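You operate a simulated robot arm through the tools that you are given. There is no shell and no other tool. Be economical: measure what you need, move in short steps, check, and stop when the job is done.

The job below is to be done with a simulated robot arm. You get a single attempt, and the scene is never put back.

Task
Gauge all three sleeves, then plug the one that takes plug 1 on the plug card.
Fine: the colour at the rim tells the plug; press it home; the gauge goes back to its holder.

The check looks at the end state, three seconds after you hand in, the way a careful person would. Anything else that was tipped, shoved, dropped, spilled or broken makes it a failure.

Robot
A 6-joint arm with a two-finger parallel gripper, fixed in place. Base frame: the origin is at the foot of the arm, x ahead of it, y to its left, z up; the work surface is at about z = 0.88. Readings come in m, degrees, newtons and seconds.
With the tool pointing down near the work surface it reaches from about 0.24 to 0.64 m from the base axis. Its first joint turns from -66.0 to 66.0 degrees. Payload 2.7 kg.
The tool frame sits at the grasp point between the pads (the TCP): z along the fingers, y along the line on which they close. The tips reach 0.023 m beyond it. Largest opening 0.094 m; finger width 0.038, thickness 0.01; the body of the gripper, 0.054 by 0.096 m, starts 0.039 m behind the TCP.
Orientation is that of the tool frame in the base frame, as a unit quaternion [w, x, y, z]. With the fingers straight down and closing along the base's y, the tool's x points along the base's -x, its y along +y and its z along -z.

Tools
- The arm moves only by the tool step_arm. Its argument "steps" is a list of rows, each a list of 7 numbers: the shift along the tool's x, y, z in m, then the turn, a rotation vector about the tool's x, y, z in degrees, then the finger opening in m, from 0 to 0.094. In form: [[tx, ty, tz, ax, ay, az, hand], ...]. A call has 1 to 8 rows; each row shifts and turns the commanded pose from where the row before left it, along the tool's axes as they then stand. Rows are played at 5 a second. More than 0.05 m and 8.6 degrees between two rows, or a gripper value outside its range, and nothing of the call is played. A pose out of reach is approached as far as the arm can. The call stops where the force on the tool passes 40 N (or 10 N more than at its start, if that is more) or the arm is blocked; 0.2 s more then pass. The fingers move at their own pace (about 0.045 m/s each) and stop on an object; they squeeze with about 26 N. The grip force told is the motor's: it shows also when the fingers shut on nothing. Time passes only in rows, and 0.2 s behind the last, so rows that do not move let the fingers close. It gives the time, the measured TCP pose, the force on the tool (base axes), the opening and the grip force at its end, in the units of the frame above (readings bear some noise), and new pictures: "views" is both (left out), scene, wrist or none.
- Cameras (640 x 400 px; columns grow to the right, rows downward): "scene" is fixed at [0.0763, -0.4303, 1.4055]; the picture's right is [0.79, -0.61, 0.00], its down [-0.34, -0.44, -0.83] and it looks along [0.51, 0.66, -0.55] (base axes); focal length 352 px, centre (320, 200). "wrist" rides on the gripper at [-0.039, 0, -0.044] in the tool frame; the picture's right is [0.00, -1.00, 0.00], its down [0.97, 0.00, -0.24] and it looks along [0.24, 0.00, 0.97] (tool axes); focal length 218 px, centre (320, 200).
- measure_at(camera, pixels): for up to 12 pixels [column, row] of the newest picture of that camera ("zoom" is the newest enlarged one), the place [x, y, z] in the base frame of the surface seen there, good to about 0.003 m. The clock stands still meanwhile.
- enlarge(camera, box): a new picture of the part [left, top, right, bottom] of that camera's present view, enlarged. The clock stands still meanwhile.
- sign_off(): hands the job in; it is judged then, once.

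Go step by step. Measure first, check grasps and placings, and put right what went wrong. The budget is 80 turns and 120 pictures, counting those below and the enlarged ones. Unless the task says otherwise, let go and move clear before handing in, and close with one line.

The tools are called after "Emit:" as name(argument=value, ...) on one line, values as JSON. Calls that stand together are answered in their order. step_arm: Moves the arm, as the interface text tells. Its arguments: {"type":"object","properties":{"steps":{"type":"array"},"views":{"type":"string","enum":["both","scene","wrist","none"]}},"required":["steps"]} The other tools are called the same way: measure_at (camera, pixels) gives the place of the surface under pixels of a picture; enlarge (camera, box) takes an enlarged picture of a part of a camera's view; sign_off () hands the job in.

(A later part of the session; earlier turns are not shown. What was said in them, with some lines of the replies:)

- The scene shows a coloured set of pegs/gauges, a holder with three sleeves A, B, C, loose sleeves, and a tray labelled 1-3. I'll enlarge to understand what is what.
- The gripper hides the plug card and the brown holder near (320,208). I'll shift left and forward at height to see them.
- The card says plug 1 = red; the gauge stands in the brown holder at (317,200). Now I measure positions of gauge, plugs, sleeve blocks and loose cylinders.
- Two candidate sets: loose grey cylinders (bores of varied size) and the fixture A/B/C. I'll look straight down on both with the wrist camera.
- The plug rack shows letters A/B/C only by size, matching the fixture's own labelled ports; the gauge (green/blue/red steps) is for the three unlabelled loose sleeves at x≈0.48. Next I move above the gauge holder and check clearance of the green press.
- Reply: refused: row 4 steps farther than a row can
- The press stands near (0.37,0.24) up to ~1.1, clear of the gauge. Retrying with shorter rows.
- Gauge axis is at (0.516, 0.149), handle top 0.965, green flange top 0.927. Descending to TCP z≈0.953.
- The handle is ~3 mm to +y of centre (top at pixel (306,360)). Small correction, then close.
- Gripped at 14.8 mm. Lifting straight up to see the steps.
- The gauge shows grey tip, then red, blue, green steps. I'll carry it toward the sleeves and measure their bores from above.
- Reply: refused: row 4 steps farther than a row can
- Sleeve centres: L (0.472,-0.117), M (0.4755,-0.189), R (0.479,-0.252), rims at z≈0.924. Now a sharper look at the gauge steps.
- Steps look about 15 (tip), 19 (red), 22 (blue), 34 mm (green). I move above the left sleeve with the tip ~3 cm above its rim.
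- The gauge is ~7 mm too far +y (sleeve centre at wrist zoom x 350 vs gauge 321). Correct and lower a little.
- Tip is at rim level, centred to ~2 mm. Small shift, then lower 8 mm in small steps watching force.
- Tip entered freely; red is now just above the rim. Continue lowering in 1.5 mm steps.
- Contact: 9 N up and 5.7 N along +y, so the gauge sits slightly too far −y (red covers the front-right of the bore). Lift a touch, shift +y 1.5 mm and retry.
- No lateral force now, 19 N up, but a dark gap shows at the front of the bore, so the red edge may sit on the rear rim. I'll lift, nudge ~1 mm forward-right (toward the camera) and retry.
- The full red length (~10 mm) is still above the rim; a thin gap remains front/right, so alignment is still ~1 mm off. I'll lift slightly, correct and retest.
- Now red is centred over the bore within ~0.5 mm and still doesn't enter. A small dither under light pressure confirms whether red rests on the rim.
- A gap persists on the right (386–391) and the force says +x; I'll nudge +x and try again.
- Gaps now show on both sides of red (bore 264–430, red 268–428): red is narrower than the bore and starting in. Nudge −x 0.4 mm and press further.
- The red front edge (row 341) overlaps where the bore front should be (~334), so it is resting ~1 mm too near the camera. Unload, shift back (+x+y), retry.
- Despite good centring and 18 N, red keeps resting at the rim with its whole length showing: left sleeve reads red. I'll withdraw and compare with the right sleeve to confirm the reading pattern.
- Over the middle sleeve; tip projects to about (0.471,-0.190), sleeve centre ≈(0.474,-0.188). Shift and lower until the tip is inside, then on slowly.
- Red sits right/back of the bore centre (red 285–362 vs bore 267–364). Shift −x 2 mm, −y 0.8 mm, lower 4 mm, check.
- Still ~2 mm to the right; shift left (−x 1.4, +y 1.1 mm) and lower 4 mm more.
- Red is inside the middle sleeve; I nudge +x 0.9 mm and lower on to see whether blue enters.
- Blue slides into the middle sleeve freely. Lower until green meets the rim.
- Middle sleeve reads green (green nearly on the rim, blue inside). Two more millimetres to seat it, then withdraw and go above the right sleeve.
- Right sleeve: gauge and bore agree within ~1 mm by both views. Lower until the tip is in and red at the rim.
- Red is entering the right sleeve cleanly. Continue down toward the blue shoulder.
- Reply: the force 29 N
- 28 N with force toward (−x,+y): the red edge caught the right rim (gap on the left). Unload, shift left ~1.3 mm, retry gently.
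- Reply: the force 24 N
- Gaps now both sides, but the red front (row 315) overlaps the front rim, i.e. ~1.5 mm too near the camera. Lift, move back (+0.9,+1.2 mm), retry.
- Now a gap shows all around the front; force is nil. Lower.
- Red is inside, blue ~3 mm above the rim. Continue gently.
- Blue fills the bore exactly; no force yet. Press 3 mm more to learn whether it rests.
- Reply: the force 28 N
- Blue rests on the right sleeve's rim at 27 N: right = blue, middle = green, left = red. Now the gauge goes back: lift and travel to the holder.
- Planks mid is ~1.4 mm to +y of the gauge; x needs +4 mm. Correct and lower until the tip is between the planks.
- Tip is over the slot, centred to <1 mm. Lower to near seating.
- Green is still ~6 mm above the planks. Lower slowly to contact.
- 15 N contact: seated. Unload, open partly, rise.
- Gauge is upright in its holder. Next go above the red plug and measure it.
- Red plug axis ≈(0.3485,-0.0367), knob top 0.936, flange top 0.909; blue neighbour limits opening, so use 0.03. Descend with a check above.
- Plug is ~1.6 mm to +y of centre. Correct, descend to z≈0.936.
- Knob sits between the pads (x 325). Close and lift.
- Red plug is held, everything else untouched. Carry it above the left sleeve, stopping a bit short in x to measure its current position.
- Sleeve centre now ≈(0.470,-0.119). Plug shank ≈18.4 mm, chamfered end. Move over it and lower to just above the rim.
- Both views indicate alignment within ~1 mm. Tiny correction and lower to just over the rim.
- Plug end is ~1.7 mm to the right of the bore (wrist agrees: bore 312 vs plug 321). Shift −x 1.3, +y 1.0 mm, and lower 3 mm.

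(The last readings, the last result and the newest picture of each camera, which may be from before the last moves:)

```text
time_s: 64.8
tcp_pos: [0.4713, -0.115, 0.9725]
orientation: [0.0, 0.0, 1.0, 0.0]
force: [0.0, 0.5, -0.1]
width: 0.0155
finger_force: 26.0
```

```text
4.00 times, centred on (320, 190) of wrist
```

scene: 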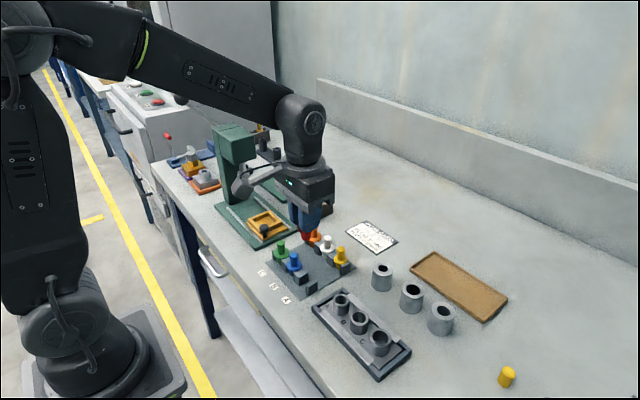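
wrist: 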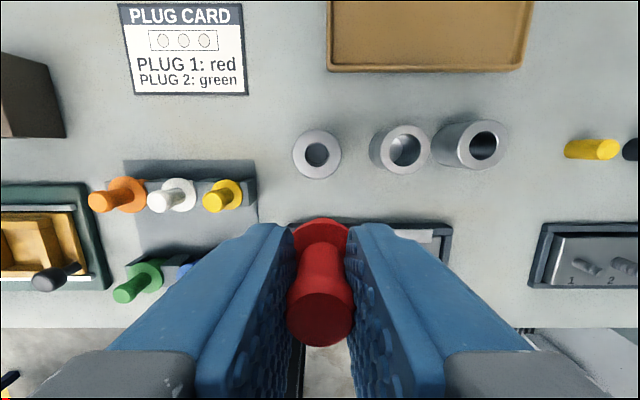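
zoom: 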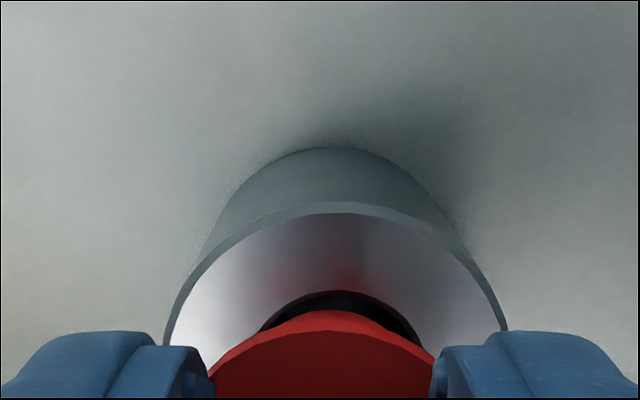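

Scene shows lateral centring good; the wrist hints the plug is ~1.5 mm too far +y. Shift half of it (−0.6,−0.8 mm) and lower gently.

Emit:
step_arm(steps=[[0.0006, -0.0008, 0, 0, 0, 0, 0.005], [0, 0, 0.001, 0, 0, 0, 0.005], [0, 0, 0.001, 0, 0, 0, 0.005], [0, 0, 0.001, 0, 0, 0, 0.005], [0, 0, 0, 0, 0, 0, 0.005]], views="none")

Emit:
enlarge(camera="scene", box=[366, 245, 398, 285])

Emit:
enlarge(camera="wrist", box=[260, 140, 380, 240])

```text
time_s: 66.0
tcp_pos: [0.4701, -0.117, 0.9675]
orientation: [-0.001, 0.0, 1.0, 0.0]
force: [1.5, 1.0, 1.4]
width: 0.0155
finger_force: 25.7
```

```text
10.00 times, centred on (382, 265) of scene
```

zoom: 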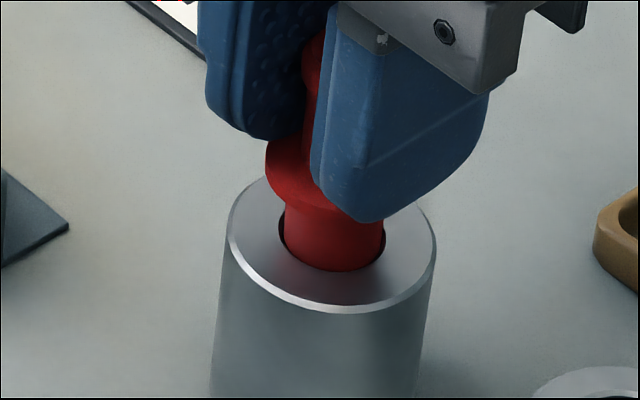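

```text
4.00 times, centred on (320, 190) of wrist
```

zoom: 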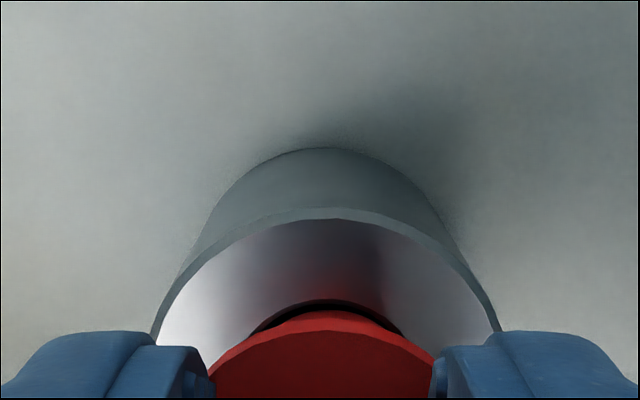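

Plug end is in the bore with ~1 N forces, pushing (+x,+y). Nudge +0.3 mm each and continue down.

Emit:
step_arm(steps=[[-0.0003, 0.0003, 0, 0, 0, 0, 0.005], [0, 0, 0.001, 0, 0, 0, 0.005], [0, 0, 0.001, 0, 0, 0, 0.005], [0, 0, 0.001, 0, 0, 0, 0.005], [0, 0, 0.001, 0, 0, 0, 0.005], [0, 0, 0, 0, 0, 0, 0.005]], views="none")

Emit:
enlarge(camera="scene", box=[366, 245, 398, 285])

```text
time_s: 67.4
tcp_pos: [0.4706, -0.1166, 0.9627]
orientation: [0.0, 0.0, 1.0, 0.0]
force: [0.0, 0.0, 0.4]
width: 0.0159
finger_force: 26.2
```

```text
10.00 times, centred on (382, 265) of scene
```

zoom: 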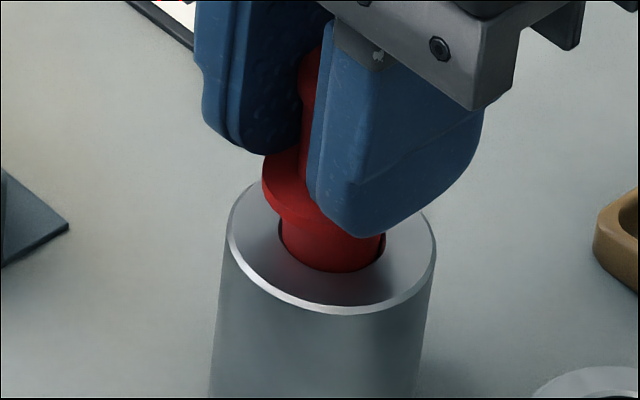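

Plug slides in with no force. Continue down toward the flange (expected TCP ≈ 0.949).

Emit:
step_arm(steps=[[0, 0, 0.0015, 0, 0, 0, 0.005], [0, 0, 0.0015, 0, 0, 0, 0.005], [0, 0, 0.0015, 0, 0, 0, 0.005], [0, 0, 0.0015, 0, 0, 0, 0.005], [0, 0, 0.0015, 0, 0, 0, 0.005], [0, 0, 0, 0, 0, 0, 0.005]], views="none")

Emit:
enlarge(camera="scene", box=[366, 245, 398, 285])

```text
time_s: 68.8
tcp_pos: [0.4707, -0.1176, 0.957]
orientation: [0.0, 0.0, 1.0, 0.0]
force: [-0.7, 0.4, 1.0]
width: 0.0156
finger_force: 25.6
```

```text
10.00 times, centred on (382, 265) of scene
```

zoom: 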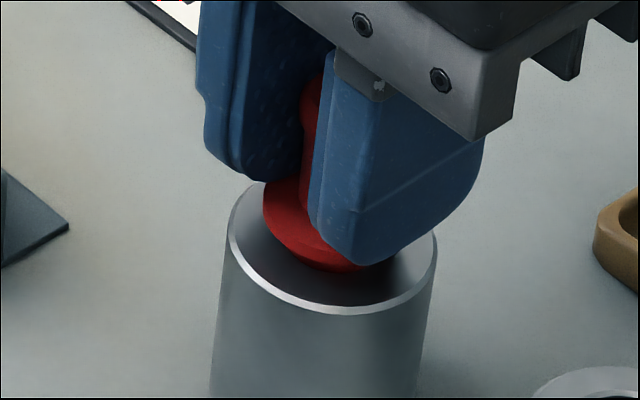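

Flange is close to the rim. Press home.

Emit:
step_arm(steps=[[0, 0, 0.0015, 0, 0, 0, 0.005], [0, 0, 0.0015, 0, 0, 0, 0.005], [0, 0, 0.0015, 0, 0, 0, 0.005], [0, 0, 0.0015, 0, 0, 0, 0.005], [0, 0, 0, 0, 0, 0, 0.005]], views="none")

Emit:
enlarge(camera="scene", box=[366, 245, 398, 285])

```text
time_s: 70.0
tcp_pos: [0.472, -0.1156, 0.9511]
orientation: [0.001, 0.001, 1.0, 0.0]
force: [-1.0, -3.2, 11.4]
width: 0.0157
finger_force: 26.3
```

```text
10.00 times, centred on (382, 265) of scene
```

zoom: 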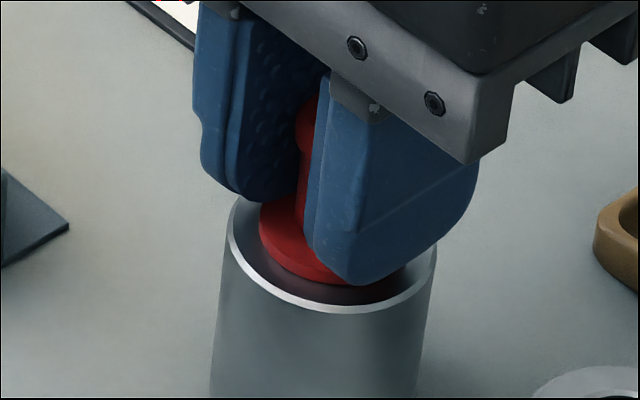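

11 N at contact; press a little more to be sure it is home.

Emit:
step_arm(steps=[[0, 0.0, 0.001, 0, 0, 0, 0.005], [0, 0, 0.001, 0, 0, 0, 0.005], [0, 0, 0, 0, 0, 0, 0.005]], views="none")

Emit:
enlarge(camera="scene", box=[366, 245, 398, 285])

```text
time_s: 70.8
tcp_pos: [0.4708, -0.1172, 0.9506]
orientation: [0.003, 0.0, 1.0, -0.001]
force: [-2.5, -6.8, 28.4]
width: 0.016
finger_force: 25.5
```

```text
10.00 times, centred on (382, 265) of scene
```

zoom: 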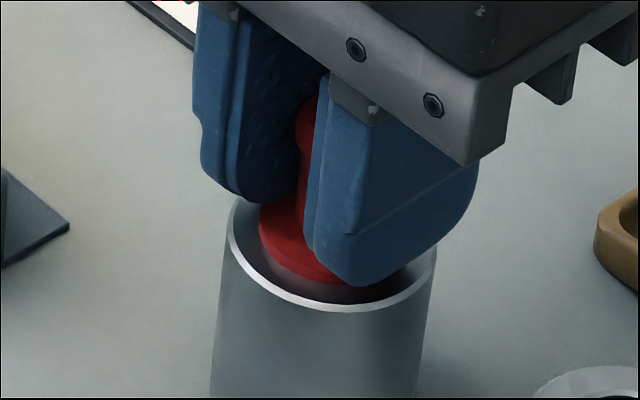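

Solid stop at 28 N. Unload, open, rise and inspect.

Emit:
step_arm(steps=[[0, 0, -0.0018, 0, 0, 0, 0.005], [0, 0, 0, 0, 0, 0, 0.02], [0, 0, 0, 0, 0, 0, 0.04], [0, 0, 0, 0, 0, 0, 0.04], [0, 0, -0.03, 0, 0, 0, 0.04], [0, 0, -0.05, 0, 0, 0, 0.04], [0.04, 0, -0.02, 0, 0, 0, 0.04], [0, 0, 0, 0, 0, 0, 0.04]])

Emit:
enlarge(camera="scene", box=[366, 245, 398, 285])

Emit:
enlarge(camera="wrist", box=[270, 100, 370, 200])

```text
time_s: 72.6
tcp_pos: [0.4339, -0.1141, 1.0511]
orientation: [0.0, 0.0, 1.0, 0.0]
force: [0.2, -0.5, 0.2]
width: 0.0401
finger_force: 0.0
```

scene: 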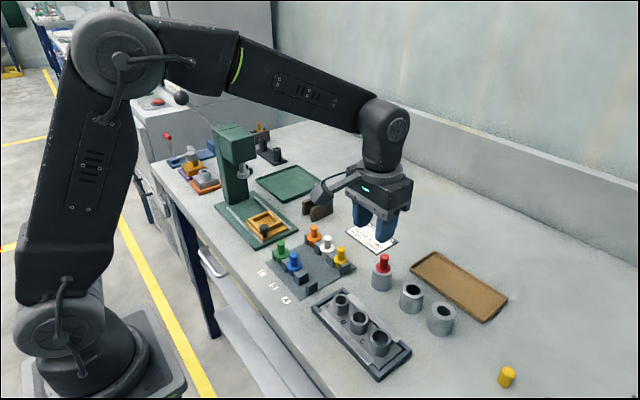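
wrist: 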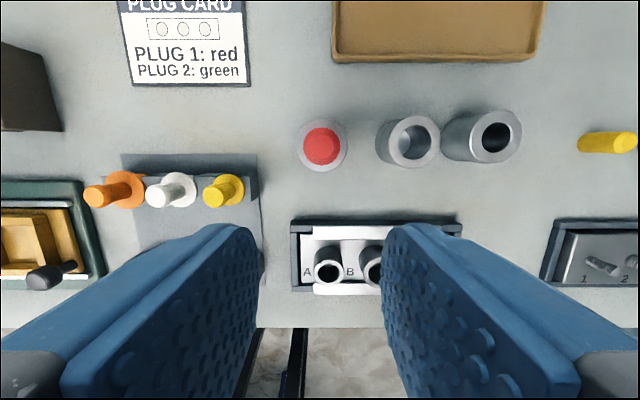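

```text
10.00 times, centred on (382, 265) of scene
```

zoom: 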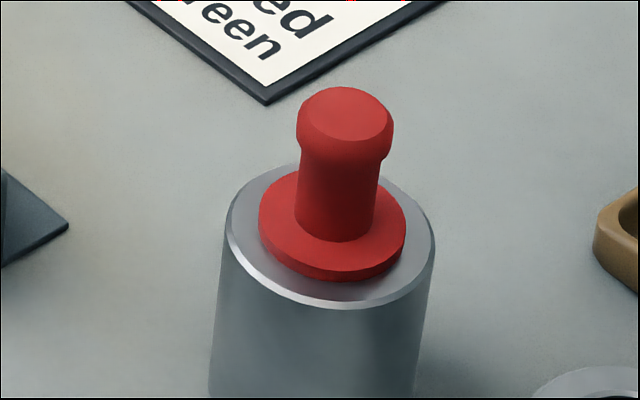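

```text
4.00 times, centred on (320, 150) of wrist
```

zoom: 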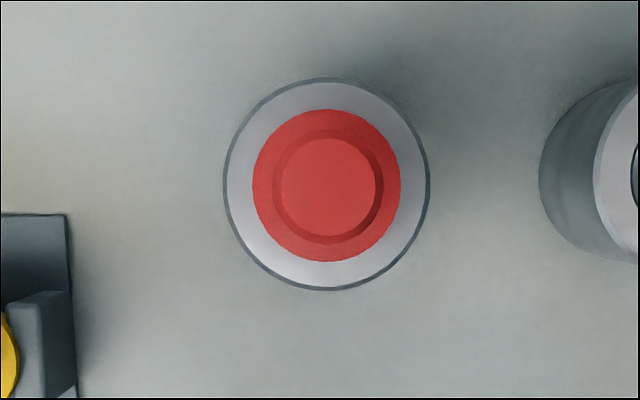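

Plug is upright in the sleeve. Measure flange top vs rim to verify it is fully home.

Emit:
measure_at(camera="zoom", pixels=[[262, 185], [392, 185], [326, 120], [326, 253], [238, 185], [412, 200], [326, 95], [326, 275], [326, 185]])

Emit:
enlarge(camera="scene", box=[374, 258, 394, 282])

Emit:
enlarge(camera="scene", box=[270, 220, 360, 300])

```text
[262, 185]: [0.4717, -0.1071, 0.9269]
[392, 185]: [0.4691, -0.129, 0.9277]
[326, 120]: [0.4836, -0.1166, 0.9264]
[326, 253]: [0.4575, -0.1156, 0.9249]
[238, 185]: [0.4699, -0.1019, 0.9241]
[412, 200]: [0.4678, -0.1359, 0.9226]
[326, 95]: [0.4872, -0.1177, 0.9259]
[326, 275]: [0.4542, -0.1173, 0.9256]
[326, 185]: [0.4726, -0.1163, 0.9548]
```

```text
16.00 times, centred on (384, 270) of scene
```

zoom: 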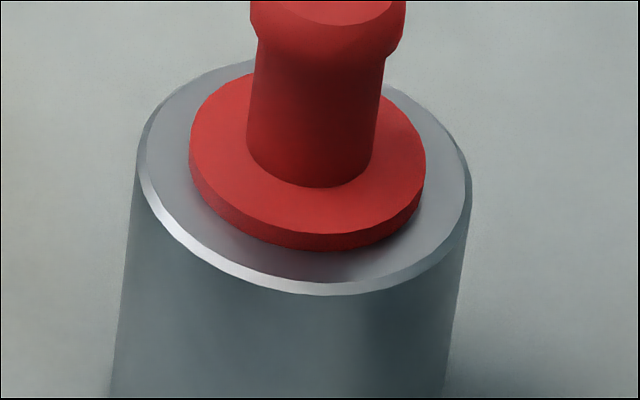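

```text
5.00 times, centred on (315, 260) of scene
```

zoom: 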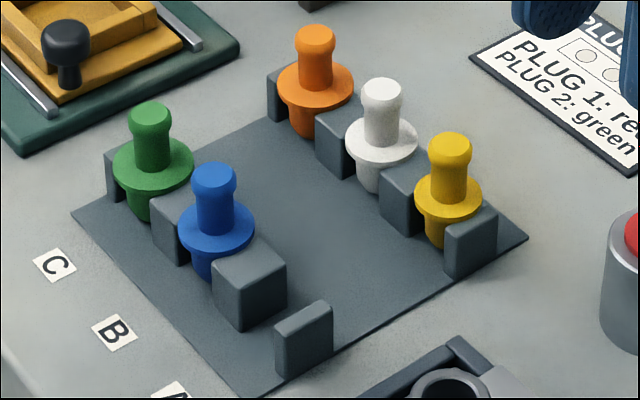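

The flange (2.5 mm thick) lies flat on the rim: top 0.927, rim 0.9245. The other plugs are undisturbed. Raise clear and check the gauge one last time.

Emit:
step_arm(steps=[[0.02, 0, -0.04, 0, 0, 0, 0.06], [0.02, 0, -0.04, 0, 0, 0, 0.06], [0.02, 0, -0.03, 0, 0, 0, 0.06], [0.02, 0, 0, 0, 0, 0, 0.06], [0, 0, 0, 0, 0, 0, 0.06]], views="scene")

```text
time_s: 73.8
tcp_pos: [0.3508, -0.1166, 1.1602]
orientation: [0.0, 0.001, 1.0, 0.0]
force: [0.0, -0.4, 0.3]
width: 0.0598
finger_force: 0.1
```

scene: 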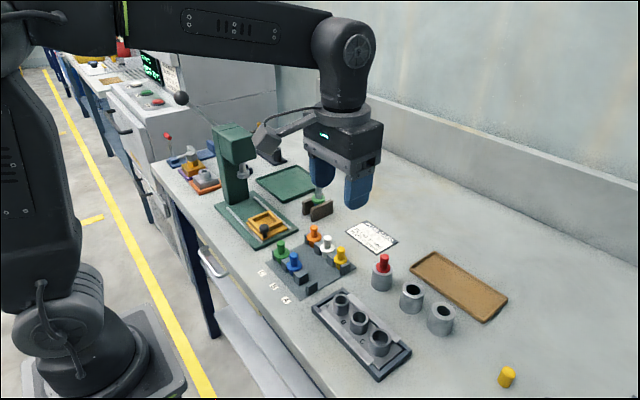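

The gauge is in its holder at (317,200), the red plug sits in the left sleeve at (381,268), and the arm is clear. Handing in.

Emit:
sign_off()

```text
The job is handed in.
```

I gauged all three loose sleeves (left red, middle green, right blue), then pressed the red plug, plug 1 on the card, fully home in the left sleeve, and put the gauge back upright in its holder. In the left sleeve, red rested on the rim without entering, but red's diameter is so close to that bore that the reading was less clear-cut than the other two.
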